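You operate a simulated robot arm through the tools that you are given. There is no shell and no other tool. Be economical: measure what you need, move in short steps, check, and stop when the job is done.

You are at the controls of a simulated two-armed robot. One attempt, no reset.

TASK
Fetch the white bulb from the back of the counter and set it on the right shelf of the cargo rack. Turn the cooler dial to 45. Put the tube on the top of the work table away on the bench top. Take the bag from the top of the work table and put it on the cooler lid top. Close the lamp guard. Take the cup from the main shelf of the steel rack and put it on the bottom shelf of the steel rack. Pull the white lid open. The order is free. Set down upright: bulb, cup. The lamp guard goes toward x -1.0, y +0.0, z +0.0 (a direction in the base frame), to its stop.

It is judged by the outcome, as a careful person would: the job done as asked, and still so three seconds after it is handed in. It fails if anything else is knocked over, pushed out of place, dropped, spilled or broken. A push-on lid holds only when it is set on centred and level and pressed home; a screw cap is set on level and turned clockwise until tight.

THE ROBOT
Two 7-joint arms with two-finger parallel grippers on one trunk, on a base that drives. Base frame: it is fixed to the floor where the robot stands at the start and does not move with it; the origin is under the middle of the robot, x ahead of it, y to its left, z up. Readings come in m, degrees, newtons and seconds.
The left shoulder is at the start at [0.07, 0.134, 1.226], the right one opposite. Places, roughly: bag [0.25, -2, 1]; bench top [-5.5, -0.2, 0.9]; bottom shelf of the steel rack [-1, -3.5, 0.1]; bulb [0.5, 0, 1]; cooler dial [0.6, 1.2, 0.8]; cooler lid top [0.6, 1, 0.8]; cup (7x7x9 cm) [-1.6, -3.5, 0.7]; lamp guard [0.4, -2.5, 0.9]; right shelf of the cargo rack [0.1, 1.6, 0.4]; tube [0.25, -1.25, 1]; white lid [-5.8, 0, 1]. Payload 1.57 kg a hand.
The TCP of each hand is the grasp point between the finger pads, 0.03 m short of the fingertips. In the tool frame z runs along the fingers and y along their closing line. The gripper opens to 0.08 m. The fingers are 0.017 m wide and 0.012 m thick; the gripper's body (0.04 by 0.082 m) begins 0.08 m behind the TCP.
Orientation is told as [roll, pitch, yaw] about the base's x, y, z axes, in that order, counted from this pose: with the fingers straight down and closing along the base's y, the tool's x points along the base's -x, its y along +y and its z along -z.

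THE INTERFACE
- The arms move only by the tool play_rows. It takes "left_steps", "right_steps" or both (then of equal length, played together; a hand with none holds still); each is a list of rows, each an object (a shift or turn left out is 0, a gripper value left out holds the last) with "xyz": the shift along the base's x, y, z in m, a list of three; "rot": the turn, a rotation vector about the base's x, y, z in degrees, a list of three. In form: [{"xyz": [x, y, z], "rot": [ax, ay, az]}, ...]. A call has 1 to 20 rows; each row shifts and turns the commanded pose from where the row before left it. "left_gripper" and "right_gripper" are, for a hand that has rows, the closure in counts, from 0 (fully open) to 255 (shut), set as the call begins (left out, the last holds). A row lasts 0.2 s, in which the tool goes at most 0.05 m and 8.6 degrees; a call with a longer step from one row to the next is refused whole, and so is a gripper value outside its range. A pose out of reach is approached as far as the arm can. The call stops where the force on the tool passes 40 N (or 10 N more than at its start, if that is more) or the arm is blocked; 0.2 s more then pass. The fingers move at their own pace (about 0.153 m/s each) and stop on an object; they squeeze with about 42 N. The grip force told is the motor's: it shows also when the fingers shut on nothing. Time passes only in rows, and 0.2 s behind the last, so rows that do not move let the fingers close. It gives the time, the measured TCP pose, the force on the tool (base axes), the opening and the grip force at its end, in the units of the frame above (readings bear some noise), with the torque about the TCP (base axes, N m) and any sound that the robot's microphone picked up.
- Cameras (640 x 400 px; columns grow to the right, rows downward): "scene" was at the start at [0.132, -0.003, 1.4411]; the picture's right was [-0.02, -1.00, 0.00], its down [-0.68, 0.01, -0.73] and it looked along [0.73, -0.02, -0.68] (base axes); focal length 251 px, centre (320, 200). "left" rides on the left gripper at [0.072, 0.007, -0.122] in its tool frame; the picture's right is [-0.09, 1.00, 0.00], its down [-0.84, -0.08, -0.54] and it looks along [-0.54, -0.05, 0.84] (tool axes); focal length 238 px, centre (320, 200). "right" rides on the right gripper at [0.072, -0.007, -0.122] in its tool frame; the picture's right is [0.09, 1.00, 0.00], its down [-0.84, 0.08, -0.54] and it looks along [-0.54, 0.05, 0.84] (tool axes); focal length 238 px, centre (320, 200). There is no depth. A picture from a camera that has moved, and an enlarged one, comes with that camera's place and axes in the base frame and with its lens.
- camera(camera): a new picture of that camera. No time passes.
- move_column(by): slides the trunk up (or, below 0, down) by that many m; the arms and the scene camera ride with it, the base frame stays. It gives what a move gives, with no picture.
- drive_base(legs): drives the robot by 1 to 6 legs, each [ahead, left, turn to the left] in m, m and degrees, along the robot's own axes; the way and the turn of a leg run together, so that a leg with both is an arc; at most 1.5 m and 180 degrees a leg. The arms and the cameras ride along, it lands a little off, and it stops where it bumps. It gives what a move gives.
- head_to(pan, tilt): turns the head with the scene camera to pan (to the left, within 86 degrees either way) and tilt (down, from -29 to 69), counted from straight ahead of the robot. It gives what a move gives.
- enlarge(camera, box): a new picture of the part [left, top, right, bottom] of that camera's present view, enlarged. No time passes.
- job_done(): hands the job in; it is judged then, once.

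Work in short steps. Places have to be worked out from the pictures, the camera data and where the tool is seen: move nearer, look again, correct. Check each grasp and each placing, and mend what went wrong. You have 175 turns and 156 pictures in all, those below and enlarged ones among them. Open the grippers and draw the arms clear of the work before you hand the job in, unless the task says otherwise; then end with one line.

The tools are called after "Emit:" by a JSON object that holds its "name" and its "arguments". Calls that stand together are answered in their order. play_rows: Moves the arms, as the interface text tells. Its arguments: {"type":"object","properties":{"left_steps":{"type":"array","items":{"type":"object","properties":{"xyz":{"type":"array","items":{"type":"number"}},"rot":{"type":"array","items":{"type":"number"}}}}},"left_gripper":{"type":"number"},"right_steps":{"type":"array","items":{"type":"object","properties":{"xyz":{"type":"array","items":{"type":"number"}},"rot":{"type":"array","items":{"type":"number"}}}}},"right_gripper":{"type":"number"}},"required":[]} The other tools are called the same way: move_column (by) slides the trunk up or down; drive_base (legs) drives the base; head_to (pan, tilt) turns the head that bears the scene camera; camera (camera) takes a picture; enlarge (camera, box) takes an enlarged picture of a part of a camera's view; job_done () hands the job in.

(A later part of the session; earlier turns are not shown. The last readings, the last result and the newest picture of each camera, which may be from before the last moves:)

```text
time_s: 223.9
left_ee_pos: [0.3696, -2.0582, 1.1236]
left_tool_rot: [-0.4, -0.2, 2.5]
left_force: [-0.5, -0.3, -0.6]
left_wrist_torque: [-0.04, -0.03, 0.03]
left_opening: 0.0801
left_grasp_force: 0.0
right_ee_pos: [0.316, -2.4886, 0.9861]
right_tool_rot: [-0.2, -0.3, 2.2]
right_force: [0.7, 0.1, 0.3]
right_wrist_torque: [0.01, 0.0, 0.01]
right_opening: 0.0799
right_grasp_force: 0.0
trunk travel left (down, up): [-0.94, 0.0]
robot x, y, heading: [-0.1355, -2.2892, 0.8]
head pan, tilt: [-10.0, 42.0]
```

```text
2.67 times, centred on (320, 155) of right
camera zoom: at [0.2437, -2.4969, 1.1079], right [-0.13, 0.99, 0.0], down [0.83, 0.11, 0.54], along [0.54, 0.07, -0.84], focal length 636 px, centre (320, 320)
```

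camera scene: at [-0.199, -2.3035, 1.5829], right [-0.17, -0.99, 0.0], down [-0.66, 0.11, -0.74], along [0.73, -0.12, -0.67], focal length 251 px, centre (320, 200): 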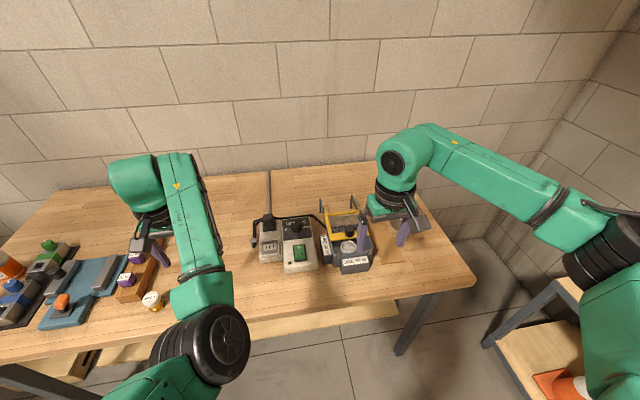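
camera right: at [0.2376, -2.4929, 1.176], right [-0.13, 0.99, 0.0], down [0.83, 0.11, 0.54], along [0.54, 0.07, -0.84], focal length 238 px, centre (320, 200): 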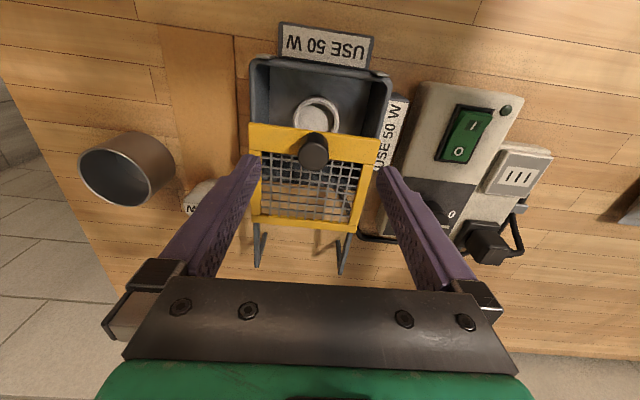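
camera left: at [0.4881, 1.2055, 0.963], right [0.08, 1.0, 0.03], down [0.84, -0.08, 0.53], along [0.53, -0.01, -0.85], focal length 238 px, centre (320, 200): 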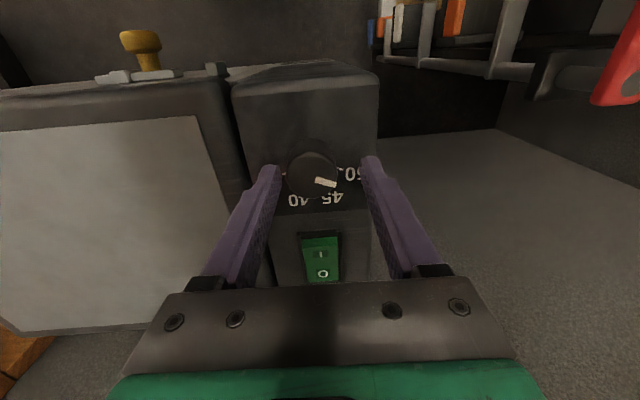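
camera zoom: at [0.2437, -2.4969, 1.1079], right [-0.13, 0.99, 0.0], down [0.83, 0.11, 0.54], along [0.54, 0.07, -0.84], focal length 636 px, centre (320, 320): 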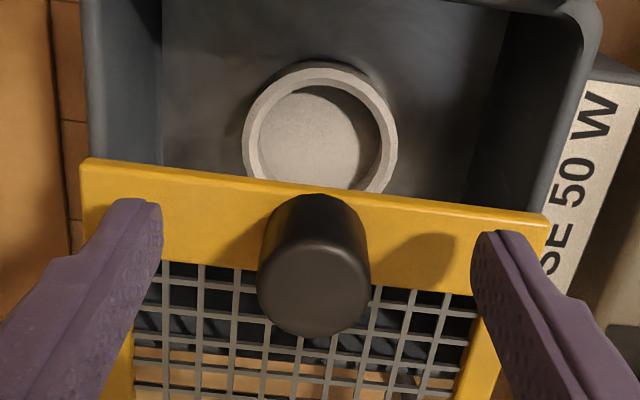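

Well placed. Close and pull toward -x.

Emit:
{"name": "play_rows", "arguments": {"right_steps": [{"xyz": [0, 0, -0.006]}, {}, {}, {}], "right_gripper": 255}}

Emit:
{"name": "play_rows", "arguments": {"right_steps": [{"xyz": [-0.01, 0, 0]}, {"xyz": [-0.015, 0, 0]}, {"xyz": [-0.015, 0, 0]}, {"xyz": [-0.015, 0, 0]}, {"xyz": [-0.015, 0, 0]}, {"xyz": [-0.015, 0, 0]}, {"xyz": [-0.015, 0, 0]}, {}]}}

Emit:
{"name": "camera", "arguments": {"camera": "right"}}

```text
time_s: 224.9
left_ee_pos: [0.3679, -2.0579, 1.126]
left_tool_rot: [-0.2, -0.2, 2.4]
left_force: [-0.6, -0.2, 0.2]
left_wrist_torque: [0.02, 0.01, 0.01]
left_opening: 0.0799
left_grasp_force: 0.1
right_ee_pos: [0.3158, -2.4884, 0.9811]
right_tool_rot: [-0.1, -0.4, 2.2]
right_force: [1.0, -7.1, 14.7]
right_wrist_torque: [-0.44, -0.05, -0.06]
right_opening: 0.029
right_grasp_force: 38.8
trunk travel left (down, up): [-0.94, 0.0]
robot x, y, heading: [-0.1386, -2.2845, 0.8]
head pan, tilt: [-10.0, 42.0]
```

```text
time_s: 226.7
left_ee_pos: [0.3703, -2.0585, 1.1238]
left_tool_rot: [-0.2, -0.1, 2.5]
left_force: [0.6, 0.4, 0.3]
left_wrist_torque: [-0.02, -0.02, 0.0]
left_opening: 0.0798
left_grasp_force: 0.1
right_ee_pos: [0.217, -2.4875, 0.9788]
right_tool_rot: [-0.2, -0.1, 2.3]
right_force: [-0.4, 0.3, -0.7]
right_wrist_torque: [0.03, 0.02, 0.01]
right_opening: 0.0002
right_grasp_force: 21.4
trunk travel left (down, up): [-0.94, 0.0]
robot x, y, heading: [-0.1373, -2.2907, 0.6]
head pan, tilt: [-10.0, 42.0]
```

```text
58 pictures are left
camera right: at [0.1446, -2.4967, 1.1012], right [-0.13, 0.99, 0.0], down [0.83, 0.11, 0.54], along [0.54, 0.07, -0.84], focal length 238 px, centre (320, 200)
```

right: 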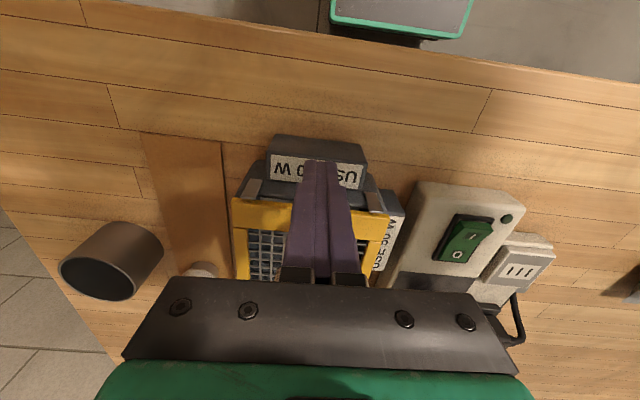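

The grip slipped but the guard seems to have moved part-way. Lift and look.

Emit:
{"name": "play_rows", "arguments": {"right_steps": [{"xyz": [0, 0, 0.03]}, {"xyz": [0.02, 0, 0.04]}, {"xyz": [0.03, 0, 0]}, {"xyz": [0.03, 0, 0]}, {}], "right_gripper": 0}}

Emit:
{"name": "camera", "arguments": {"camera": "right"}}

```text
time_s: 227.9
left_ee_pos: [0.3691, -2.0596, 1.1249]
left_tool_rot: [-0.3, -0.2, 2.5]
left_force: [0.5, -0.1, 0.0]
left_wrist_torque: [-0.02, -0.02, 0.02]
left_opening: 0.0801
left_grasp_force: 0.1
right_ee_pos: [0.2971, -2.488, 1.0506]
right_tool_rot: [-0.2, -0.2, 2.1]
right_force: [0.0, 0.0, -0.3]
right_wrist_torque: [0.0, -0.03, 0.04]
right_opening: 0.0798
right_grasp_force: 0.0
trunk travel left (down, up): [-0.94, 0.0]
robot x, y, heading: [-0.1417, -2.2878, 0.7]
head pan, tilt: [-10.0, 42.0]
```

```text
57 pictures are left
camera right: at [0.2247, -2.4966, 1.1725], right [-0.13, 0.99, 0.0], down [0.83, 0.11, 0.54], along [0.54, 0.07, -0.84], focal length 238 px, centre (320, 200)
```

right: 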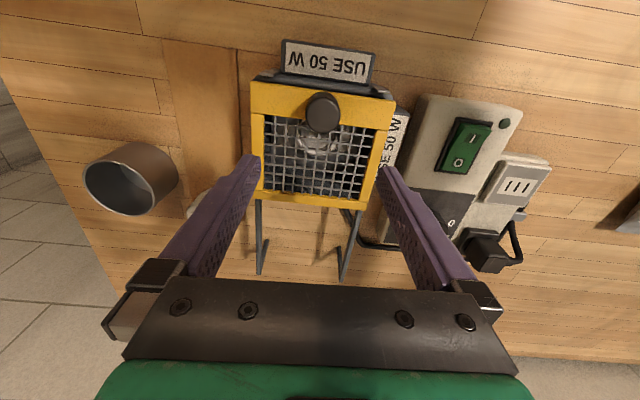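

The guard now nearly covers the socket; knob at x≈0.27. Push it home with closed fingers from behind the knob.

Emit:
{"name": "play_rows", "arguments": {"right_steps": [{"xyz": [0.016, 0, 0]}, {}, {"xyz": [0, 0, -0.03]}, {"xyz": [0, 0, -0.025]}, {"xyz": [0, 0, -0.012]}, {}], "right_gripper": 255}}

Emit:
{"name": "play_rows", "arguments": {"right_steps": [{"xyz": [-0.01, 0, 0]}, {"xyz": [-0.01, 0, 0]}, {"xyz": [-0.008, 0, 0]}, {"xyz": [-0.006, 0, 0]}, {"xyz": [-0.005, 0, 0]}, {"xyz": [-0.005, 0, 0]}, {"xyz": [-0.005, 0, 0]}, {}]}}

Emit:
{"name": "camera", "arguments": {"camera": "right"}}

```text
time_s: 229.3
left_ee_pos: [0.3698, -2.0581, 1.1241]
left_tool_rot: [-0.3, -0.1, 2.5]
left_force: [-0.4, 0.1, -1.0]
left_wrist_torque: [0.02, 0.01, -0.02]
left_opening: 0.0801
left_grasp_force: 0.0
right_ee_pos: [0.3116, -2.4888, 0.9818]
right_tool_rot: [-0.2, -0.2, 2.2]
right_force: [-0.6, 0.2, -0.8]
right_wrist_torque: [0.0, -0.02, -0.01]
right_opening: 0.0
right_grasp_force: 21.2
trunk travel left (down, up): [-0.94, 0.0]
robot x, y, heading: [-0.1389, -2.2885, 0.7]
head pan, tilt: [-10.0, 42.0]
```

```text
time_s: 230.4
left_ee_pos: [0.3738, -2.0575, 1.1211]
left_tool_rot: [-0.2, 0.0, 2.6]
left_force: [0.4, 0.2, 0.4]
left_wrist_torque: [0.02, -0.04, 0.0]
left_opening: 0.0802
left_grasp_force: 0.0
right_ee_pos: [0.2907, -2.4898, 0.9853]
right_tool_rot: [-0.1, -1.8, 2.1]
right_force: [22.6, -0.8, -7.5]
right_wrist_torque: [-0.03, -0.65, 0.01]
right_opening: 0.0003
right_grasp_force: 21.1
trunk travel left (down, up): [-0.94, 0.0]
robot x, y, heading: [-0.1408, -2.2867, 0.7]
head pan, tilt: [-10.0, 42.0]
stopped in row 5 (right hand): the force on the tool passed its limit (the readings are from after the stop); the commanded pose is now the measured one
```

```text
56 pictures are left
camera right: at [0.2146, -2.4977, 1.1053], right [-0.13, 0.99, 0.0], down [0.82, 0.11, 0.57], along [0.56, 0.07, -0.82], focal length 238 px, centre (320, 200)
```

right: 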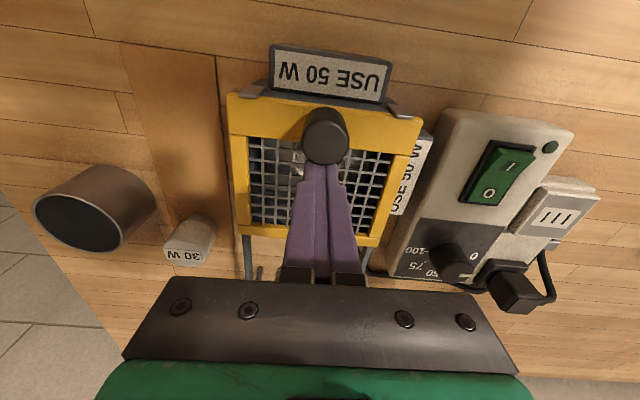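

The guard hit its stop (>40 N). Back off, lift, and strafe to the bag.

Emit:
{"name": "play_rows", "arguments": {"right_steps": [{"xyz": [0.01, 0, 0.002]}, {"xyz": [0, 0, 0.04]}, {"xyz": [0, 0, 0.045]}, {"xyz": [-0.02, 0, 0.04], "rot": [0, 1.6, -2]}, {}]}}

Emit:
{"name": "drive_base", "arguments": {"legs": [[0, 0.5, -0.6]]}}

Emit:
{"name": "play_rows", "arguments": {"right_steps": [{"xyz": [-0.01, 0, -0.01]}, {}], "right_gripper": 0}}

Emit:
{"name": "camera", "arguments": {"camera": "right"}}

Emit:
{"name": "camera", "arguments": {"camera": "scene"}}

```text
time_s: 231.6
left_ee_pos: [0.3708, -2.0574, 1.1239]
left_tool_rot: [-0.2, -0.2, 2.5]
left_force: [0.5, -0.2, 0.1]
left_wrist_torque: [-0.03, -0.05, -0.03]
left_opening: 0.0801
left_grasp_force: 0.0
right_ee_pos: [0.2724, -2.4858, 1.1137]
right_tool_rot: [-0.1, 0.3, 0.0]
right_force: [0.3, -0.2, -0.8]
right_wrist_torque: [0.02, 0.02, 0.0]
right_opening: 0.0
right_grasp_force: 21.1
trunk travel left (down, up): [-0.94, 0.0]
robot x, y, heading: [-0.1378, -2.2863, 0.6]
head pan, tilt: [-10.0, 42.0]
```

```text
time_s: 234.6
left_ee_pos: [0.3662, -1.5653, 1.125]
left_tool_rot: [-0.2, -0.1, 2.3]
left_force: [0.3, -1.0, -0.3]
left_wrist_torque: [-0.02, -0.03, -0.02]
left_opening: 0.0801
left_grasp_force: 0.1
right_ee_pos: [0.2674, -1.9932, 1.1125]
right_tool_rot: [0.1, 0.3, -0.2]
right_force: [-0.1, -0.4, 0.9]
right_wrist_torque: [0.05, 0.02, -0.02]
right_opening: 0.0
right_grasp_force: 21.7
trunk travel left (down, up): [-0.94, 0.0]
robot x, y, heading: [-0.1434, -1.7897, 0.6]
head pan, tilt: [-10.0, 42.0]
```

```text
time_s: 235.2
left_ee_pos: [0.3657, -1.5638, 1.1238]
left_tool_rot: [-0.3, -0.2, 2.3]
left_force: [-0.1, -0.1, 0.8]
left_wrist_torque: [0.02, -0.01, 0.01]
left_opening: 0.08
left_grasp_force: 0.0
right_ee_pos: [0.2566, -1.9927, 1.1034]
right_tool_rot: [-0.1, 0.3, -0.2]
right_force: [0.1, -0.8, 0.4]
right_wrist_torque: [0.01, 0.02, 0.0]
right_opening: 0.0801
right_grasp_force: 0.1
trunk travel left (down, up): [-0.94, 0.0]
robot x, y, heading: [-0.1459, -1.7916, 0.6]
head pan, tilt: [-10.0, 42.0]
```

```text
55 pictures are left
camera right: at [0.1863, -1.9994, 1.2253], right [-0.09, 1.0, 0.0], down [0.84, 0.08, 0.54], along [0.54, 0.05, -0.84], focal length 238 px, centre (320, 200)
```

right: 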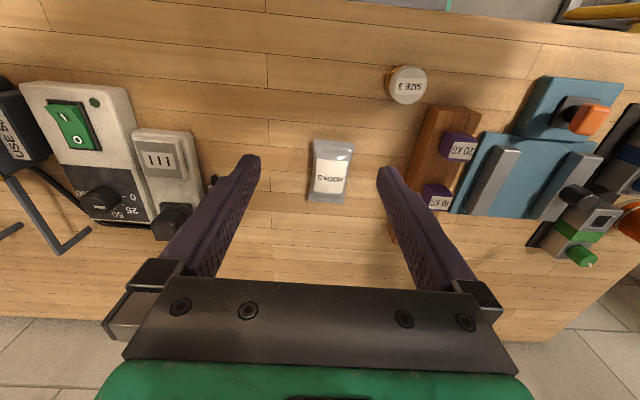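

```text
54 pictures are left
camera scene: at [-0.0122, -1.8059, 1.5828], right [-0.17, -0.99, 0.0], down [-0.66, 0.11, -0.74], along [0.73, -0.12, -0.67], focal length 251 px, centre (320, 200)
```

scene: 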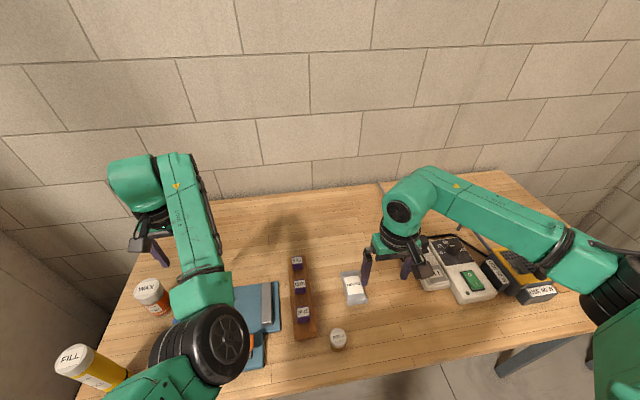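

The bag is the small "HOOKS" pouch at ≈(0.33,-1.968). Move above it and descend.

Emit:
{"name": "play_rows", "arguments": {"right_steps": [{"xyz": [0.025, 0.008, -0.03]}, {"xyz": [0.025, 0.008, -0.03]}, {"xyz": [0.022, 0.007, -0.03]}, {"xyz": [0, 0, -0.02]}, {}]}}

Emit:
{"name": "camera", "arguments": {"camera": "right"}}

```text
time_s: 236.4
left_ee_pos: [0.3656, -1.5628, 1.1239]
left_tool_rot: [-0.2, -0.1, 2.3]
left_force: [-0.6, -0.6, 0.3]
left_wrist_torque: [-0.04, 0.01, -0.02]
left_opening: 0.08
left_grasp_force: 0.1
right_ee_pos: [0.3306, -1.9685, 0.9911]
right_tool_rot: [-0.1, 0.3, -0.1]
right_force: [-0.2, 0.0, 0.1]
right_wrist_torque: [-0.02, 0.04, 0.0]
right_opening: 0.0801
right_grasp_force: 0.0
trunk travel left (down, up): [-0.94, 0.0]
robot x, y, heading: [-0.1481, -1.7869, 0.5]
head pan, tilt: [-10.0, 42.0]
```

```text
53 pictures are left
camera right: at [0.2592, -1.9745, 1.1138], right [-0.09, 1.0, 0.0], down [0.84, 0.08, 0.54], along [0.54, 0.05, -0.84], focal length 238 px, centre (320, 200)
```

right: 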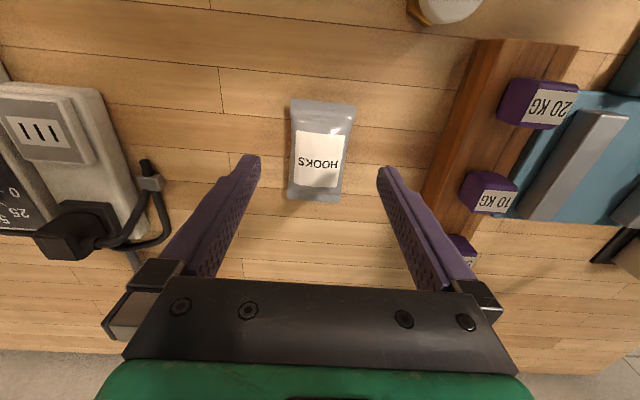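

Shift +1 cm in x and descend carefully toward the table.

Emit:
{"name": "play_rows", "arguments": {"right_steps": [{"xyz": [0.011, 0.001, -0.02]}, {"xyz": [0, 0, -0.025]}, {"xyz": [0, 0, -0.008]}, {"xyz": [0, 0, -0.005]}, {"xyz": [0, 0, -0.004]}, {"xyz": [0, 0, -0.004]}, {"xyz": [0, 0, -0.004]}, {"xyz": [0, 0, -0.004]}, {}]}}

Emit:
{"name": "camera", "arguments": {"camera": "right"}}

```text
time_s: 238.4
left_ee_pos: [0.3652, -1.5617, 1.1248]
left_tool_rot: [-0.4, -0.2, 2.4]
left_force: [-0.1, -0.1, 0.0]
left_wrist_torque: [0.01, -0.04, 0.02]
left_opening: 0.0799
left_grasp_force: 0.1
right_ee_pos: [0.3406, -1.9687, 0.9173]
right_tool_rot: [-0.1, 0.3, -0.2]
right_force: [0.3, 0.1, -0.2]
right_wrist_torque: [0.02, 0.0, -0.02]
right_opening: 0.0799
right_grasp_force: 0.2
trunk travel left (down, up): [-0.94, 0.0]
robot x, y, heading: [-0.1469, -1.7895, 0.4]
head pan, tilt: [-10.0, 42.0]
```

```text
52 pictures are left
camera right: at [0.269, -1.9742, 1.0408], right [-0.09, 1.0, 0.0], down [0.84, 0.08, 0.54], along [0.54, 0.05, -0.84], focal length 238 px, centre (320, 200)
```

right: 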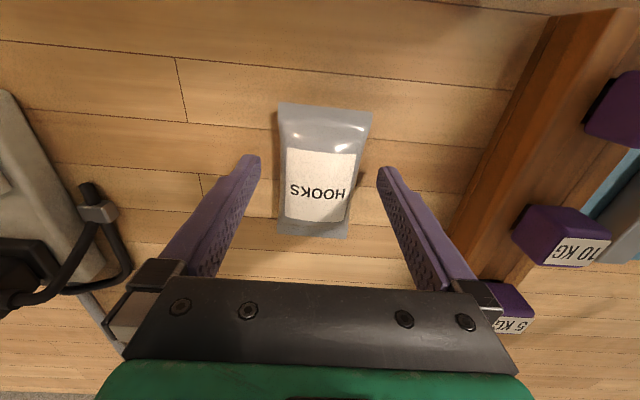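

The table is lower than thought (bag ~z 0.84, x≈0.362). Shift +2 cm and continue down.

Emit:
{"name": "play_rows", "arguments": {"right_steps": [{"xyz": [0.01, 0, -0.012]}, {"xyz": [0.01, 0.002, -0.012]}, {"xyz": [0, 0, -0.008]}, {"xyz": [0, 0, -0.006]}, {"xyz": [0, 0, -0.005]}, {}]}}

Emit:
{"name": "camera", "arguments": {"camera": "right"}}

```text
time_s: 239.4
left_ee_pos: [0.3601, -1.5609, 1.1277]
left_tool_rot: [-0.2, -0.5, 2.3]
left_force: [0.6, -0.7, -0.5]
left_wrist_torque: [0.05, -0.03, 0.0]
left_opening: 0.08
left_grasp_force: 0.1
right_ee_pos: [0.3619, -1.9653, 0.8899]
right_tool_rot: [0.0, -0.6, -0.4]
right_force: [-12.2, -1.1, 24.4]
right_wrist_torque: [-1.0, 0.6, -0.39]
right_opening: 0.0802
right_grasp_force: 0.1
trunk travel left (down, up): [-0.94, 0.0]
robot x, y, heading: [-0.1458, -1.7874, 0.3]
head pan, tilt: [-10.0, 42.0]
stopped in row 5 (right hand): the force on the tool passed its limit (the readings are from after the stop); the commanded pose is now the measured one
```

```text
51 pictures are left
camera right: at [0.2883, -1.9714, 1.0115], right [-0.09, 1.0, 0.0], down [0.83, 0.07, 0.55], along [0.55, 0.05, -0.84], focal length 238 px, centre (320, 200)
```

right: 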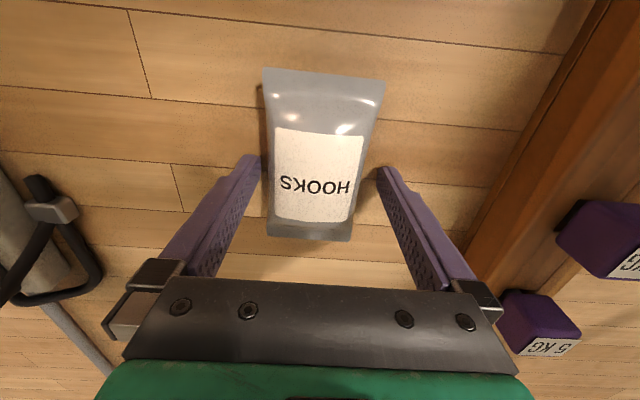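

Table contact at tip z≈0.86; bag is flanked. Raise 3 mm, close and lift gently.

Emit:
{"name": "play_rows", "arguments": {"right_steps": [{"xyz": [0, 0, 0.003]}, {}]}}

Emit:
{"name": "play_rows", "arguments": {"right_steps": [{}, {}, {}, {}], "right_gripper": 255}}

Emit:
{"name": "play_rows", "arguments": {"right_steps": [{"xyz": [0, 0, 0.005]}, {"xyz": [0, 0, 0.015]}, {"xyz": [0, 0, 0.02]}, {"xyz": [0, 0, 0.03]}, {"xyz": [0, 0, 0.03]}, {"xyz": [-0.01, 0, 0.04]}, {"xyz": [-0.03, 0, 0.03]}, {}]}}

Emit:
{"name": "camera", "arguments": {"camera": "right"}}

```text
time_s: 240.0
left_ee_pos: [0.3623, -1.5606, 1.1252]
left_tool_rot: [-0.3, -0.3, 2.4]
left_force: [-0.2, 0.1, 0.3]
left_wrist_torque: [0.01, 0.0, 0.02]
left_opening: 0.08
left_grasp_force: 0.1
right_ee_pos: [0.363, -1.9663, 0.8897]
right_tool_rot: [0.1, -0.5, -0.2]
right_force: [-4.1, 1.1, 2.6]
right_wrist_torque: [-0.08, -0.43, -0.06]
right_opening: 0.0791
right_grasp_force: 0.0
trunk travel left (down, up): [-0.94, 0.0]
robot x, y, heading: [-0.1428, -1.7868, 0.4]
head pan, tilt: [-10.0, 42.0]
```

```text
time_s: 241.0
left_ee_pos: [0.3642, -1.5625, 1.1254]
left_tool_rot: [-0.3, -0.1, 2.4]
left_force: [-0.2, 0.0, 0.0]
left_wrist_torque: [-0.03, 0.0, 0.01]
left_opening: 0.0801
left_grasp_force: 0.1
right_ee_pos: [0.3654, -1.9674, 0.8902]
right_tool_rot: [0.1, -0.5, -0.4]
right_force: [1.8, -2.8, 16.5]
right_wrist_torque: [-0.54, -0.09, 0.12]
right_opening: 0.0606
right_grasp_force: 42.2
trunk travel left (down, up): [-0.94, 0.0]
robot x, y, heading: [-0.1455, -1.7859, 0.5]
head pan, tilt: [-10.0, 42.0]
```

```text
time_s: 242.8
left_ee_pos: [0.3669, -1.5617, 1.1242]
left_tool_rot: [-0.3, -0.1, 2.3]
left_force: [0.8, -0.3, 0.4]
left_wrist_torque: [-0.01, 0.01, 0.01]
left_opening: 0.0801
left_grasp_force: 0.1
right_ee_pos: [0.3253, -1.9675, 1.0584]
right_tool_rot: [0.0, -0.2, -0.3]
right_force: [0.3, 0.6, -1.0]
right_wrist_torque: [-0.01, -0.04, -0.03]
right_opening: 0.0607
right_grasp_force: 42.2
trunk travel left (down, up): [-0.94, 0.0]
robot x, y, heading: [-0.148, -1.792, 0.7]
head pan, tilt: [-10.0, 42.0]
```

```text
50 pictures are left
camera right: at [0.2533, -1.9732, 1.1802], right [-0.09, 1.0, 0.0], down [0.83, 0.07, 0.55], along [0.54, 0.05, -0.84], focal length 238 px, centre (320, 200)
```

right: 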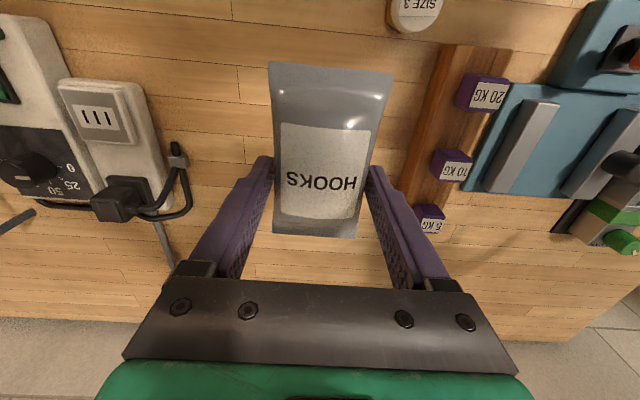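

Bag held. Next the yellow tube, standing at ≈(0.22,-1.362), top z≈1.04. Drive so the left hand comes above it.

Emit:
{"name": "drive_base", "arguments": {"legs": [[-0.14, 0, -0.5], [0, 0.2, 0]]}}

Emit:
{"name": "camera", "arguments": {"camera": "left"}}

Emit:
{"name": "enlarge", "arguments": {"camera": "scene", "box": [60, 180, 300, 380]}}

```text
time_s: 245.3
left_ee_pos: [0.2279, -1.3708, 1.1256]
left_tool_rot: [0.0, -0.1, 1.8]
left_force: [0.0, 0.0, -0.1]
left_wrist_torque: [0.02, -0.05, -0.01]
left_opening: 0.0799
left_grasp_force: 0.0
right_ee_pos: [0.1835, -1.775, 1.0576]
right_tool_rot: [0.3, -0.3, -0.7]
right_force: [0.9, -0.4, -1.0]
right_wrist_torque: [0.04, -0.02, 0.0]
right_opening: 0.0602
right_grasp_force: 41.6
trunk travel left (down, up): [-0.94, 0.0]
robot x, y, heading: [-0.2817, -1.592, -0.1]
head pan, tilt: [-10.0, 42.0]
```

```text
49 pictures are left
camera left: at [0.1569, -1.368, 1.2466], right [0.06, 1.0, 0.0], down [0.84, -0.05, 0.54], along [0.54, -0.03, -0.84], focal length 238 px, centre (320, 200)
```

left: 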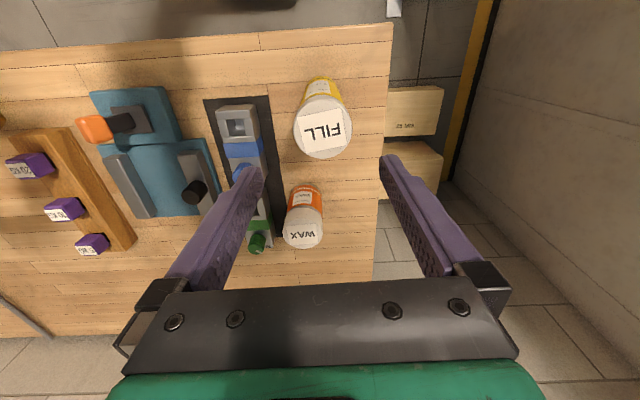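

```text
2.00 times, centred on (180, 280) of scene
camera zoom: at [-0.1519, -1.6122, 1.5826], right [-0.17, -0.98, 0.0], down [-0.66, 0.12, -0.74], along [0.73, -0.13, -0.67], focal length 502 px, centre (600, 40)
```

zoom: 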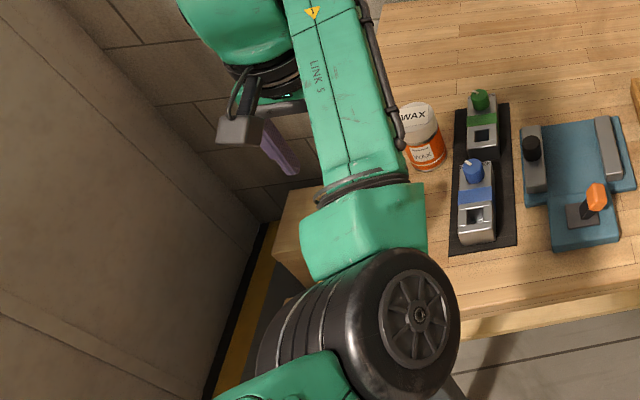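

Tube cap at (0.220,-1.369). Descend the left hand around it to z≈0.985 and grip.

Emit:
{"name": "play_rows", "arguments": {"left_steps": [{"xyz": [-0.004, 0.001, -0.04]}, {"xyz": [-0.003, 0.001, -0.04]}, {"xyz": [0, 0, -0.03]}, {"xyz": [0, 0, -0.03]}, {}]}}

Emit:
{"name": "camera", "arguments": {"camera": "left"}}

```text
time_s: 246.5
left_ee_pos: [0.2194, -1.3678, 0.9848]
left_tool_rot: [-0.2, -0.1, 1.7]
left_force: [-0.6, -0.2, -0.2]
left_wrist_torque: [-0.02, 0.02, 0.02]
left_opening: 0.08
left_grasp_force: 0.0
right_ee_pos: [0.1841, -1.7716, 1.0578]
right_tool_rot: [0.1, -0.3, -0.6]
right_force: [0.0, -0.1, -2.1]
right_wrist_torque: [0.01, 0.03, 0.0]
right_opening: 0.0606
right_grasp_force: 41.5
trunk travel left (down, up): [-0.94, 0.0]
robot x, y, heading: [-0.2819, -1.5933, 0.1]
head pan, tilt: [-10.0, 42.0]
```

```text
47 pictures are left
camera left: at [0.1483, -1.3629, 1.1064], right [0.06, 1.0, 0.0], down [0.84, -0.05, 0.54], along [0.54, -0.04, -0.84], focal length 238 px, centre (320, 200)
```

left: 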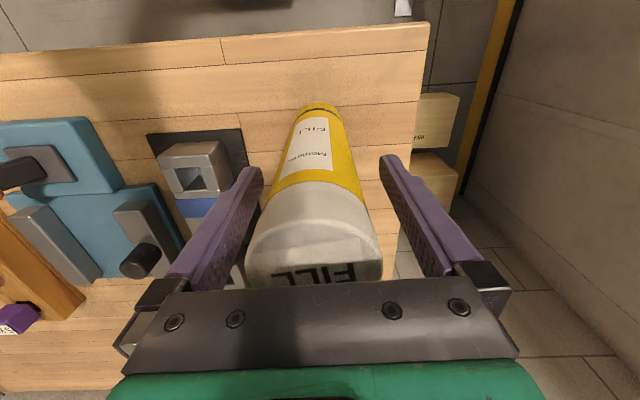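

Tube is between the fingers. Close and lift.

Emit:
{"name": "play_rows", "arguments": {"left_steps": [{}, {}, {}], "left_gripper": 255}}

Emit:
{"name": "play_rows", "arguments": {"left_steps": [{"xyz": [0, 0, 0.01]}, {"xyz": [0, 0, 0.02]}, {"xyz": [0, 0, 0.03]}, {"xyz": [0, 0, 0.03]}, {"xyz": [0, 0, 0.03]}, {}]}}

Emit:
{"name": "camera", "arguments": {"camera": "left"}}

```text
time_s: 247.3
left_ee_pos: [0.2204, -1.3662, 0.9847]
left_tool_rot: [-0.2, -0.1, 1.8]
left_force: [-1.2, -1.7, 0.5]
left_wrist_torque: [-0.04, 0.0, 0.02]
left_opening: 0.0485
left_grasp_force: 42.0
right_ee_pos: [0.1844, -1.7711, 1.0574]
right_tool_rot: [0.1, -0.2, -0.8]
right_force: [-0.2, -0.2, -1.7]
right_wrist_torque: [-0.02, 0.01, 0.04]
right_opening: 0.0608
right_grasp_force: 42.1
trunk travel left (down, up): [-0.94, 0.0]
robot x, y, heading: [-0.2854, -1.5913, -0.1]
head pan, tilt: [-10.0, 42.0]
```

```text
time_s: 248.7
left_ee_pos: [0.2211, -1.3678, 1.1042]
left_tool_rot: [-0.1, -0.1, 1.8]
left_force: [-0.4, -0.1, -3.0]
left_wrist_torque: [0.02, 0.0, -0.03]
left_opening: 0.0481
left_grasp_force: 42.2
right_ee_pos: [0.1838, -1.7723, 1.0575]
right_tool_rot: [0.0, -0.3, -0.7]
right_force: [-0.2, -0.7, -1.0]
right_wrist_torque: [0.02, 0.0, -0.02]
right_opening: 0.0608
right_grasp_force: 42.3
trunk travel left (down, up): [-0.94, 0.0]
robot x, y, heading: [-0.285, -1.5883, -0.0]
head pan, tilt: [-10.0, 42.0]
```

```text
46 pictures are left
camera left: at [0.1506, -1.363, 1.2269], right [0.06, 1.0, 0.0], down [0.84, -0.05, 0.54], along [0.54, -0.04, -0.84], focal length 238 px, centre (320, 200)
```

left: 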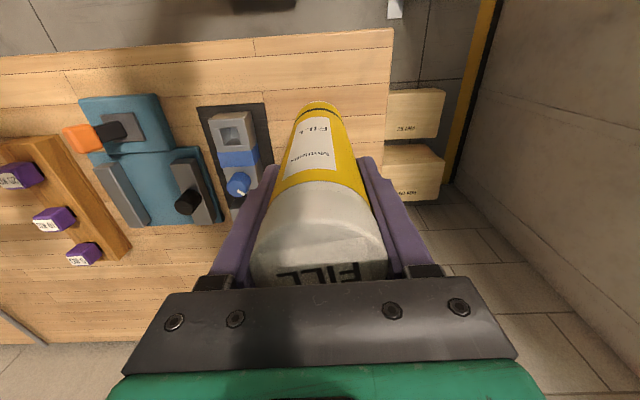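

Both held. Extend the right hand to tuck the elbow, then drive back through the door toward the cooler.

Emit:
{"name": "play_rows", "arguments": {"right_steps": [{"xyz": [0.02, 0.015, 0.01]}, {"xyz": [0.02, 0.015, 0.01]}, {"xyz": [0.02, 0.015, 0.01]}, {"xyz": [0.01, 0.01, 0.01]}, {}]}}

Emit:
{"name": "drive_base", "arguments": {"legs": [[-0.29, 0, 0], [0, 0, 90]]}}

Emit:
{"name": "head_to", "arguments": {"pan": 70, "tilt": 25}}

Emit:
{"name": "camera", "arguments": {"camera": "scene"}}

Emit:
{"name": "drive_base", "arguments": {"legs": [[1.1, 0, 0], [1.1, 0, 0]]}}

```text
time_s: 249.9
left_ee_pos: [0.2233, -1.3675, 1.1052]
left_tool_rot: [-0.3, -0.1, 1.8]
left_force: [-0.4, -0.5, -1.8]
left_wrist_torque: [0.0, -0.03, 0.01]
left_opening: 0.0482
left_grasp_force: 41.6
right_ee_pos: [0.2534, -1.7167, 1.0991]
right_tool_rot: [0.0, -0.4, -0.7]
right_force: [-0.2, 0.4, -0.4]
right_wrist_torque: [0.02, 0.01, 0.0]
right_opening: 0.0605
right_grasp_force: 42.3
trunk travel left (down, up): [-0.94, 0.0]
robot x, y, heading: [-0.2871, -1.5932, -0.1]
head pan, tilt: [-10.0, 42.0]
```

```text
time_s: 255.8
left_ee_pos: [-0.8028, -1.0862, 1.1022]
left_tool_rot: [-0.3, -0.2, 92.0]
left_force: [-0.5, -0.4, -3.3]
left_wrist_torque: [0.02, -0.02, -0.02]
left_opening: 0.0483
left_grasp_force: 42.3
right_ee_pos: [-0.4525, -1.0525, 1.0991]
right_tool_rot: [0.1, -0.4, 89.5]
right_force: [0.0, 0.1, -2.2]
right_wrist_torque: [0.0, 0.03, 0.01]
right_opening: 0.0606
right_grasp_force: 41.7
trunk travel left (down, up): [-0.94, 0.0]
robot x, y, heading: [-0.5769, -1.5907, 90.4]
head pan, tilt: [-10.0, 42.0]
```

```text
time_s: 257.3
left_ee_pos: [-0.803, -1.0843, 1.1043]
left_tool_rot: [-0.2, -0.1, 92.0]
left_force: [0.5, -0.6, -2.3]
left_wrist_torque: [0.03, -0.02, 0.02]
left_opening: 0.0482
left_grasp_force: 42.4
right_ee_pos: [-0.4518, -1.0524, 1.099]
right_tool_rot: [-0.1, -0.3, 89.6]
right_force: [0.1, 0.3, -1.8]
right_wrist_torque: [0.01, 0.0, 0.02]
right_opening: 0.0606
right_grasp_force: 42.0
trunk travel left (down, up): [-0.94, 0.0]
robot x, y, heading: [-0.575, -1.5913, 90.1]
head pan, tilt: [70.0, 25.0]
```

```text
45 pictures are left
camera scene: at [-0.6641, -1.5094, 1.6089], right [0.34, 0.94, 0.0], down [0.4, -0.14, -0.91], along [-0.85, 0.31, -0.42], focal length 251 px, centre (320, 200)
```

scene: 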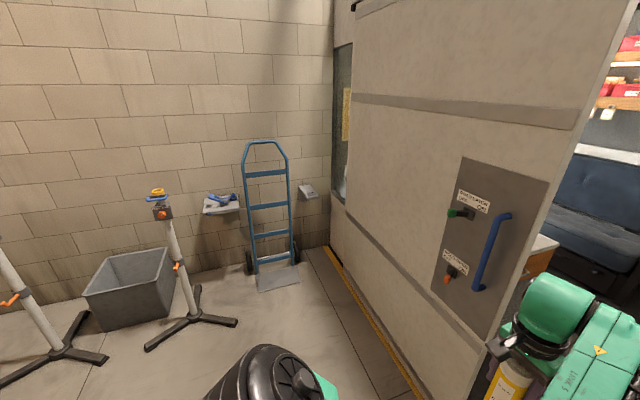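

```text
time_s: 260.3
left_ee_pos: [-0.8209, -0.5848, 1.1173]
left_tool_rot: [-1.1, -3.8, 95.7]
left_force: [0.6, -2.0, -2.3]
left_wrist_torque: [0.18, 0.01, -0.02]
left_opening: 0.0479
left_grasp_force: 42.0
right_ee_pos: [-0.5104, -0.586, 1.0994]
right_tool_rot: [1.1, -1.5, 101.4]
right_force: [-0.2, -1.3, -0.8]
right_wrist_torque: [0.14, 0.01, 0.03]
right_opening: 0.0606
right_grasp_force: 42.1
trunk travel left (down, up): [-0.94, 0.0]
robot x, y, heading: [-0.5832, -1.1016, 90.8]
head pan, tilt: [70.0, 25.0]
stopped in leg 1: the robot was blocked; the commanded pose is now the measured one
```

Blocked at the door again; look at both elbows.

Emit:
{"name": "head_to", "arguments": {"pan": -55, "tilt": 45}}

Emit:
{"name": "camera", "arguments": {"camera": "scene"}}

Emit:
{"name": "head_to", "arguments": {"pan": 55, "tilt": 45}}

Emit:
{"name": "camera", "arguments": {"camera": "scene"}}

```text
time_s: 262.4
left_ee_pos: [-0.8226, -0.5649, 1.105]
left_tool_rot: [-1.2, -2.7, 95.6]
left_force: [0.4, 0.3, -2.3]
left_wrist_torque: [0.03, 0.0, 0.01]
left_opening: 0.0482
left_grasp_force: 41.9
right_ee_pos: [-0.5114, -0.5653, 1.0883]
right_tool_rot: [1.4, -0.2, 101.3]
right_force: [-0.1, -0.1, -1.1]
right_wrist_torque: [0.04, 0.01, 0.01]
right_opening: 0.0607
right_grasp_force: 41.3
trunk travel left (down, up): [-0.94, 0.0]
robot x, y, heading: [-0.5793, -1.1025, 90.6]
head pan, tilt: [-55.0, 45.0]
```

```text
44 pictures are left
camera scene: at [-0.5148, -1.0457, 1.5841], right [0.58, -0.81, -0.02], down [-0.57, -0.4, -0.72], along [0.57, 0.43, -0.7], focal length 251 px, centre (320, 200)
```

scene: 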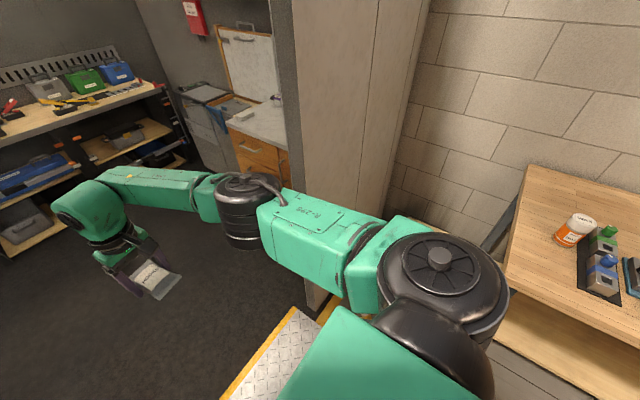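

```text
time_s: 264.3
left_ee_pos: [-0.8206, -0.5642, 1.1055]
left_tool_rot: [-1.2, -2.6, 95.6]
left_force: [-0.3, -0.2, -3.1]
left_wrist_torque: [0.02, 0.0, 0.01]
left_opening: 0.048
left_grasp_force: 41.9
right_ee_pos: [-0.5105, -0.5649, 1.0879]
right_tool_rot: [1.3, -0.4, 101.3]
right_force: [0.0, -0.4, -1.2]
right_wrist_torque: [0.04, 0.01, 0.01]
right_opening: 0.0604
right_grasp_force: 41.3
trunk travel left (down, up): [-0.94, 0.0]
robot x, y, heading: [-0.5798, -1.1041, 90.7]
head pan, tilt: [55.0, 45.0]
```

```text
43 pictures are left
camera scene: at [-0.6478, -1.0469, 1.584], right [0.56, 0.83, 0.02], down [0.58, -0.38, -0.72], along [-0.58, 0.42, -0.7], focal length 251 px, centre (320, 200)
```

scene: 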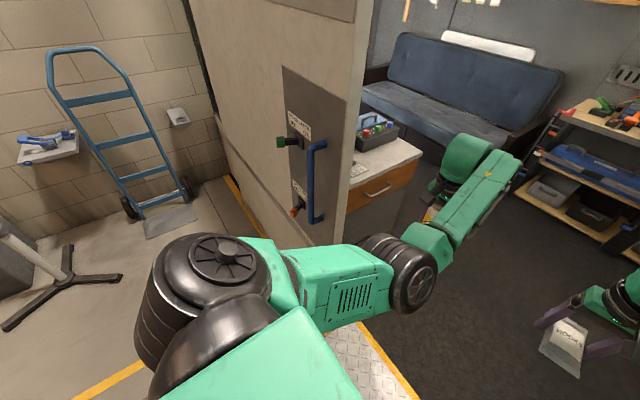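

The arms are clear; the base is hanging on the ramp's lip. A long leg freed it before, so drive with a long leg (1.5 m).

Emit:
{"name": "drive_base", "arguments": {"legs": [[1.5, 0, 0]]}}

Emit:
{"name": "head_to", "arguments": {"pan": 0, "tilt": 45}}

Emit:
{"name": "camera", "arguments": {"camera": "scene"}}

```text
time_s: 265.0
left_ee_pos: [-0.8462, -0.5092, 1.1318]
left_tool_rot: [-2.8, -10.6, 101.1]
left_force: [0.5, -0.6, -4.6]
left_wrist_torque: [0.06, 0.03, -0.01]
left_opening: 0.048
left_grasp_force: 42.6
right_ee_pos: [-0.575, -0.5665, 1.0802]
right_tool_rot: [3.6, -0.9, 104.9]
right_force: [0.8, 0.9, -1.4]
right_wrist_torque: [-0.02, 0.03, 0.0]
right_opening: 0.0608
right_grasp_force: 41.9
trunk travel left (down, up): [-0.94, 0.0]
robot x, y, heading: [-0.5771, -1.1003, 90.9]
head pan, tilt: [55.0, 45.0]
stopped in leg 1: the robot was blocked; the commanded pose is now the measured one
```

```text
time_s: 266.2
left_ee_pos: [-0.8462, -0.5077, 1.1316]
left_tool_rot: [-2.7, -10.7, 101.0]
left_force: [-0.6, -0.5, -3.2]
left_wrist_torque: [0.04, -0.03, 0.01]
left_opening: 0.0485
left_grasp_force: 42.0
right_ee_pos: [-0.5748, -0.5657, 1.0795]
right_tool_rot: [3.5, -0.9, 105.0]
right_force: [0.2, -0.1, -1.4]
right_wrist_torque: [-0.03, -0.01, 0.0]
right_opening: 0.0605
right_grasp_force: 42.2
trunk travel left (down, up): [-0.94, 0.0]
robot x, y, heading: [-0.5802, -1.1034, 90.7]
head pan, tilt: [0.0, 45.0]
```

```text
42 pictures are left
camera scene: at [-0.5816, -1.0104, 1.5848], right [1.0, 0.01, 0.0], down [0.01, -0.69, -0.72], along [-0.01, 0.72, -0.69], focal length 251 px, centre (320, 200)
```

scene: 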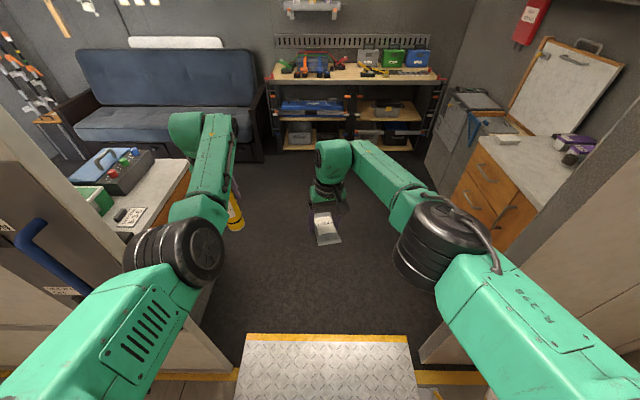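

Base is hung on the sill. Back up for a ~1 m run-up (which worked the first time) and retry.

Emit:
{"name": "drive_base", "arguments": {"legs": [[-0.95, 0, 0]]}}

```text
time_s: 267.0
left_ee_pos: [-0.8716, -0.4593, 1.1768]
left_tool_rot: [-5.4, -21.1, 106.8]
left_force: [0.8, -0.4, -4.3]
left_wrist_torque: [0.13, 0.08, 0.06]
left_opening: 0.0482
left_grasp_force: 41.6
right_ee_pos: [-0.5824, -0.5736, 1.0631]
right_tool_rot: [5.0, 0.9, 98.9]
right_force: [0.3, -0.4, -0.2]
right_wrist_torque: [0.03, 0.01, 0.02]
right_opening: 0.0609
right_grasp_force: 41.6
trunk travel left (down, up): [-0.94, 0.0]
robot x, y, heading: [-0.579, -1.1048, 90.5]
head pan, tilt: [0.0, 45.0]
stopped in leg 1: the robot was blocked; the commanded pose is now the measured one
```

Still caught. Repeat the reverse a few times, as the earlier release came after repeated attempts.

Emit:
{"name": "drive_base", "arguments": {"legs": [[-0.5, 0, 0]]}}

Emit:
{"name": "drive_base", "arguments": {"legs": [[-0.5, 0, 0]]}}

```text
time_s: 267.7
left_ee_pos: [-0.8666, -0.4658, 1.1442]
left_tool_rot: [-4.8, -19.7, 107.0]
left_force: [-0.8, 0.6, -1.6]
left_wrist_torque: [-0.02, 0.02, -0.01]
left_opening: 0.0482
left_grasp_force: 42.3
right_ee_pos: [-0.5633, -0.581, 1.0433]
right_tool_rot: [5.3, 3.3, 96.5]
right_force: [-0.4, -0.2, -1.9]
right_wrist_torque: [-0.01, -0.02, -0.02]
right_opening: 0.0605
right_grasp_force: 42.3
trunk travel left (down, up): [-0.94, 0.0]
robot x, y, heading: [-0.5778, -1.1052, 90.5]
head pan, tilt: [0.0, 45.0]
stopped in leg 1: the robot was blocked; the commanded pose is now the measured one
```

```text
time_s: 270.6
left_ee_pos: [-0.8676, -0.9316, 1.1401]
left_tool_rot: [-4.8, -19.1, 107.3]
left_force: [0.0, 0.3, -2.8]
left_wrist_torque: [0.01, 0.0, 0.0]
left_opening: 0.0485
left_grasp_force: 41.5
right_ee_pos: [-0.5662, -1.0481, 1.0362]
right_tool_rot: [5.3, 3.7, 97.5]
right_force: [0.2, 0.5, -1.4]
right_wrist_torque: [-0.01, 0.05, -0.01]
right_opening: 0.0606
right_grasp_force: 41.9
trunk travel left (down, up): [-0.94, 0.0]
robot x, y, heading: [-0.5714, -1.6063, 90.6]
head pan, tilt: [0.0, 45.0]
```

Free. Re-level both hands, lower the column as in the successful passage, and back up for a run-up.

Emit:
{"name": "play_rows", "arguments": {"left_steps": [{"rot": [-4.9, 0.5, -3.9], "xyz": [0.02, -0.03, 0]}, {"rot": [-4.9, 0.5, -3.9], "xyz": [0.02, -0.03, 0]}, {"rot": [-4.9, 0.5, -3.9], "xyz": [0.02, -0.03, 0]}, {"rot": [-4.9, 0.5, -3.9], "xyz": [0.02, -0.03, 0]}, {}], "right_steps": [{"rot": [0.9, -1.3, -1.7], "xyz": [0.025, 0, 0.01]}, {"rot": [0.9, -1.3, -1.7], "xyz": [0.025, 0, 0.01]}, {"rot": [0.9, -1.3, -1.7], "xyz": [0.025, 0, 0.01]}, {"rot": [0.9, -1.3, -1.7], "xyz": [0.025, 0, 0.01]}, {}]}}

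Emit:
{"name": "move_column", "arguments": {"by": -0.12}}

Emit:
{"name": "drive_base", "arguments": {"legs": [[-0.45, -0.02, -0.6]]}}

Emit:
{"name": "drive_base", "arguments": {"legs": [[1.25, 0, 0], [1.1, 0, 0]]}}

```text
time_s: 271.8
left_ee_pos: [-0.8048, -1.0221, 1.1445]
left_tool_rot: [-0.6, -5.0, 94.5]
left_force: [0.1, 0.1, -2.3]
left_wrist_torque: [-0.03, -0.02, -0.03]
left_opening: 0.0484
left_grasp_force: 41.8
left hand out of reach, approached as far as the arm can: row 1
right_ee_pos: [-0.4667, -1.05, 1.0772]
right_tool_rot: [-0.3, 0.1, 90.4]
right_force: [0.2, -0.7, -1.8]
right_wrist_torque: [0.0, -0.01, 0.02]
right_opening: 0.0606
right_grasp_force: 41.8
trunk travel left (down, up): [-0.94, 0.0]
robot x, y, heading: [-0.5734, -1.6057, 90.7]
head pan, tilt: [0.0, 45.0]
```

```text
time_s: 273.3
left_ee_pos: [-0.8069, -1.0218, 1.0244]
left_tool_rot: [-0.4, -5.1, 94.5]
left_force: [-0.6, 0.2, -3.3]
left_wrist_torque: [0.1, -0.01, 0.02]
left_opening: 0.0483
left_grasp_force: 42.2
right_ee_pos: [-0.4684, -1.0521, 0.9566]
right_tool_rot: [-0.3, 0.2, 90.4]
right_force: [-0.3, 0.6, -0.8]
right_wrist_torque: [0.02, 0.02, -0.01]
right_opening: 0.0605
right_grasp_force: 42.2
trunk travel left (down, up): [-0.82, 0.12]
robot x, y, heading: [-0.5737, -1.6034, 90.9]
head pan, tilt: [0.0, 45.0]
```

```text
time_s: 276.0
left_ee_pos: [-0.7736, -1.4675, 1.0223]
left_tool_rot: [-0.6, -5.0, 93.5]
left_force: [-0.1, 0.2, -3.0]
left_wrist_torque: [0.08, -0.02, -0.04]
left_opening: 0.0482
left_grasp_force: 42.0
right_ee_pos: [-0.435, -1.5025, 0.9566]
right_tool_rot: [-0.2, 0.4, 89.5]
right_force: [-0.3, 0.5, -1.4]
right_wrist_torque: [0.01, -0.02, -0.01]
right_opening: 0.0608
right_grasp_force: 41.8
trunk travel left (down, up): [-0.82, 0.12]
robot x, y, heading: [-0.5514, -2.0531, 89.6]
head pan, tilt: [0.0, 45.0]
```

```text
time_s: 280.6
left_ee_pos: [-0.7706, -0.4947, 1.0652]
left_tool_rot: [-3.0, -14.7, 97.9]
left_force: [0.8, -0.8, -3.3]
left_wrist_torque: [0.1, 0.01, 0.01]
left_opening: 0.0481
left_grasp_force: 42.5
right_ee_pos: [-0.4699, -0.5845, 0.9521]
right_tool_rot: [1.8, 0.3, 100.3]
right_force: [1.0, -0.9, -0.4]
right_wrist_torque: [0.12, -0.01, 0.01]
right_opening: 0.0602
right_grasp_force: 42.3
trunk travel left (down, up): [-0.82, 0.12]
robot x, y, heading: [-0.5371, -1.1113, 88.8]
head pan, tilt: [0.0, 45.0]
stopped in leg 1: the robot was blocked; the commanded pose is now the measured one
```

It is always the +x-side arm that gets disturbed, so it's likely touching the +x jamb. Look closely there.

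Emit:
{"name": "head_to", "arguments": {"pan": -42, "tilt": 38}}

Emit:
{"name": "enlarge", "arguments": {"camera": "scene", "box": [180, 100, 500, 400]}}

```text
time_s: 281.7
left_ee_pos: [-0.7691, -0.4849, 1.0579]
left_tool_rot: [-2.7, -13.8, 97.5]
left_force: [0.1, -0.1, -3.1]
left_wrist_torque: [0.02, 0.03, 0.03]
left_opening: 0.0482
left_grasp_force: 42.0
right_ee_pos: [-0.4684, -0.5736, 0.9468]
right_tool_rot: [2.0, 0.7, 100.1]
right_force: [-0.5, 0.2, -1.0]
right_wrist_torque: [-0.01, -0.02, 0.02]
right_opening: 0.0603
right_grasp_force: 42.3
trunk travel left (down, up): [-0.82, 0.12]
robot x, y, heading: [-0.5382, -1.1093, 88.5]
head pan, tilt: [-42.0, 38.0]
```

```text
1.33 times, centred on (340, 250) of scene
camera zoom: at [-0.4803, -1.0373, 1.4749], right [0.73, -0.69, -0.02], down [-0.42, -0.43, -0.8], along [0.54, 0.59, -0.6], focal length 335 px, centre (293, 133)
```

zoom: 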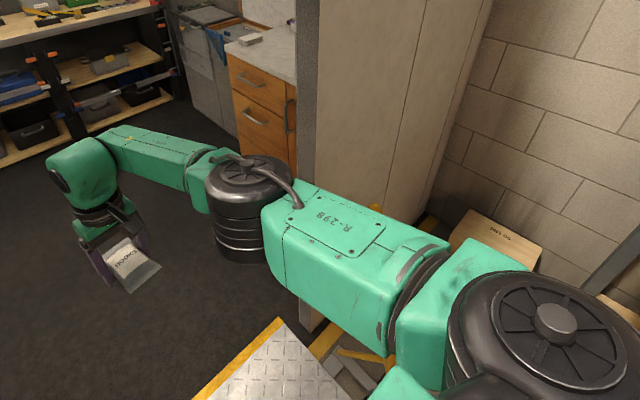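

The arms are clear; it must be the base on the threshold. Try repeated forward pushes with slight lateral/turn variations.

Emit:
{"name": "drive_base", "arguments": {"legs": [[1.2, 0, 0]]}}

Emit:
{"name": "drive_base", "arguments": {"legs": [[1.2, 0.05, 0]]}}

```text
time_s: 282.4
left_ee_pos: [-0.7792, -0.4605, 1.0613]
left_tool_rot: [-4.1, -18.3, 100.7]
left_force: [0.5, -0.4, -3.1]
left_wrist_torque: [0.04, -0.01, 0.02]
left_opening: 0.0486
left_grasp_force: 42.1
right_ee_pos: [-0.4995, -0.5818, 0.9295]
right_tool_rot: [3.6, 2.3, 96.5]
right_force: [-0.4, 0.3, -2.4]
right_wrist_torque: [0.0, 0.0, -0.01]
right_opening: 0.0607
right_grasp_force: 42.1
trunk travel left (down, up): [-0.82, 0.12]
robot x, y, heading: [-0.5428, -1.109, 88.5]
head pan, tilt: [-42.0, 38.0]
stopped in leg 1: the robot was blocked; the commanded pose is now the measured one
```

```text
time_s: 283.1
left_ee_pos: [-0.7745, -0.4655, 1.0238]
left_tool_rot: [-3.6, -16.0, 100.5]
left_force: [-0.3, 1.1, -2.9]
left_wrist_torque: [0.02, -0.05, 0.01]
left_opening: 0.0486
left_grasp_force: 41.6
right_ee_pos: [-0.4848, -0.5865, 0.9104]
right_tool_rot: [3.7, 4.8, 93.2]
right_force: [0.5, 0.0, -1.5]
right_wrist_torque: [-0.02, -0.01, 0.02]
right_opening: 0.0606
right_grasp_force: 41.5
trunk travel left (down, up): [-0.82, 0.12]
robot x, y, heading: [-0.5408, -1.1108, 88.5]
head pan, tilt: [-42.0, 38.0]
stopped in leg 1: the robot was blocked; the commanded pose is now the measured one
```

Attempts gradually settle the arms; releases came after that. Try forward again.

Emit:
{"name": "drive_base", "arguments": {"legs": [[1.2, 0, 0]]}}

Emit:
{"name": "drive_base", "arguments": {"legs": [[1.0, 0, 0]]}}

```text
time_s: 289.2
left_ee_pos: [-0.7358, 0.7556, 1.0213]
left_tool_rot: [-3.6, -15.7, 100.0]
left_force: [-0.1, 0.5, -3.1]
left_wrist_torque: [0.04, -0.01, -0.04]
left_opening: 0.0483
left_grasp_force: 41.6
right_ee_pos: [-0.4508, 0.6305, 0.9037]
right_tool_rot: [3.8, 5.2, 93.2]
right_force: [-0.3, 0.2, -1.4]
right_wrist_torque: [0.01, 0.0, 0.02]
right_opening: 0.0605
right_grasp_force: 42.0
trunk travel left (down, up): [-0.82, 0.12]
robot x, y, heading: [-0.5052, 0.0818, 88.1]
head pan, tilt: [-42.0, 38.0]
```

```text
time_s: 294.5
left_ee_pos: [-0.7066, 1.7782, 1.0227]
left_tool_rot: [-3.6, -15.8, 100.2]
left_force: [0.5, 2.0, 4.4]
left_wrist_torque: [-0.56, -0.06, -0.08]
left_opening: 0.0474
left_grasp_force: 42.2
right_ee_pos: [-0.423, 1.6533, 0.9028]
right_tool_rot: [3.8, 5.1, 93.2]
right_force: [0.5, 0.3, -1.6]
right_wrist_torque: [0.01, -0.01, 0.02]
right_opening: 0.0606
right_grasp_force: 42.0
trunk travel left (down, up): [-0.82, 0.12]
robot x, y, heading: [-0.4741, 1.1029, 88.3]
head pan, tilt: [-42.0, 38.0]
```

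It passed, but I went farther than needed: the tube is touching something on the rack top. Raise the column and look.

Emit:
{"name": "move_column", "arguments": {"by": 0.12}}

Emit:
{"name": "head_to", "arguments": {"pan": 15, "tilt": 45}}

Emit:
{"name": "camera", "arguments": {"camera": "scene"}}

```text
time_s: 296.0
left_ee_pos: [-0.7068, 1.7767, 1.1433]
left_tool_rot: [-3.5, -15.9, 100.2]
left_force: [0.1, 0.8, -2.1]
left_wrist_torque: [0.22, 0.05, 0.01]
left_opening: 0.0473
left_grasp_force: 41.9
right_ee_pos: [-0.4236, 1.6525, 1.0254]
right_tool_rot: [3.7, 5.0, 93.2]
right_force: [0.7, -0.2, -1.4]
right_wrist_torque: [0.04, 0.0, -0.01]
right_opening: 0.0606
right_grasp_force: 41.5
trunk travel left (down, up): [-0.94, 0.0]
robot x, y, heading: [-0.4746, 1.1053, 88.2]
head pan, tilt: [-42.0, 38.0]
```

```text
time_s: 297.2
left_ee_pos: [-0.7068, 1.7763, 1.1432]
left_tool_rot: [-3.5, -15.8, 100.3]
left_force: [-0.9, -0.1, -3.3]
left_wrist_torque: [0.24, 0.01, 0.01]
left_opening: 0.0471
left_grasp_force: 42.3
right_ee_pos: [-0.4236, 1.652, 1.0241]
right_tool_rot: [3.7, 5.0, 93.2]
right_force: [0.3, -0.9, -1.2]
right_wrist_torque: [0.0, -0.01, 0.01]
right_opening: 0.0604
right_grasp_force: 42.0
trunk travel left (down, up): [-0.94, 0.0]
robot x, y, heading: [-0.4716, 1.1034, 88.4]
head pan, tilt: [15.0, 45.0]
```

```text
40 pictures are left
camera scene: at [-0.4914, 1.2308, 1.5787], right [0.97, 0.23, 0.0], down [0.16, -0.69, -0.71], along [-0.16, 0.69, -0.71], focal length 251 px, centre (320, 200)
```

scene: 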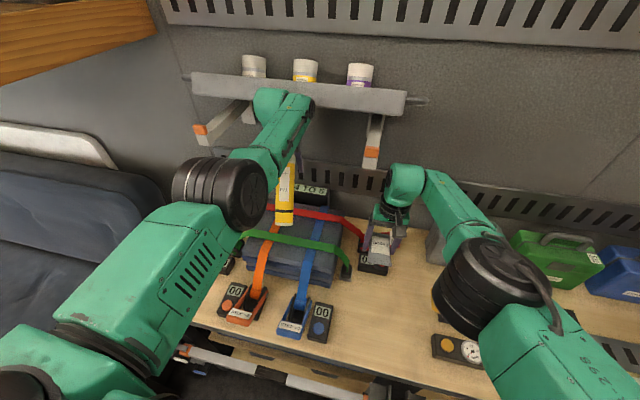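

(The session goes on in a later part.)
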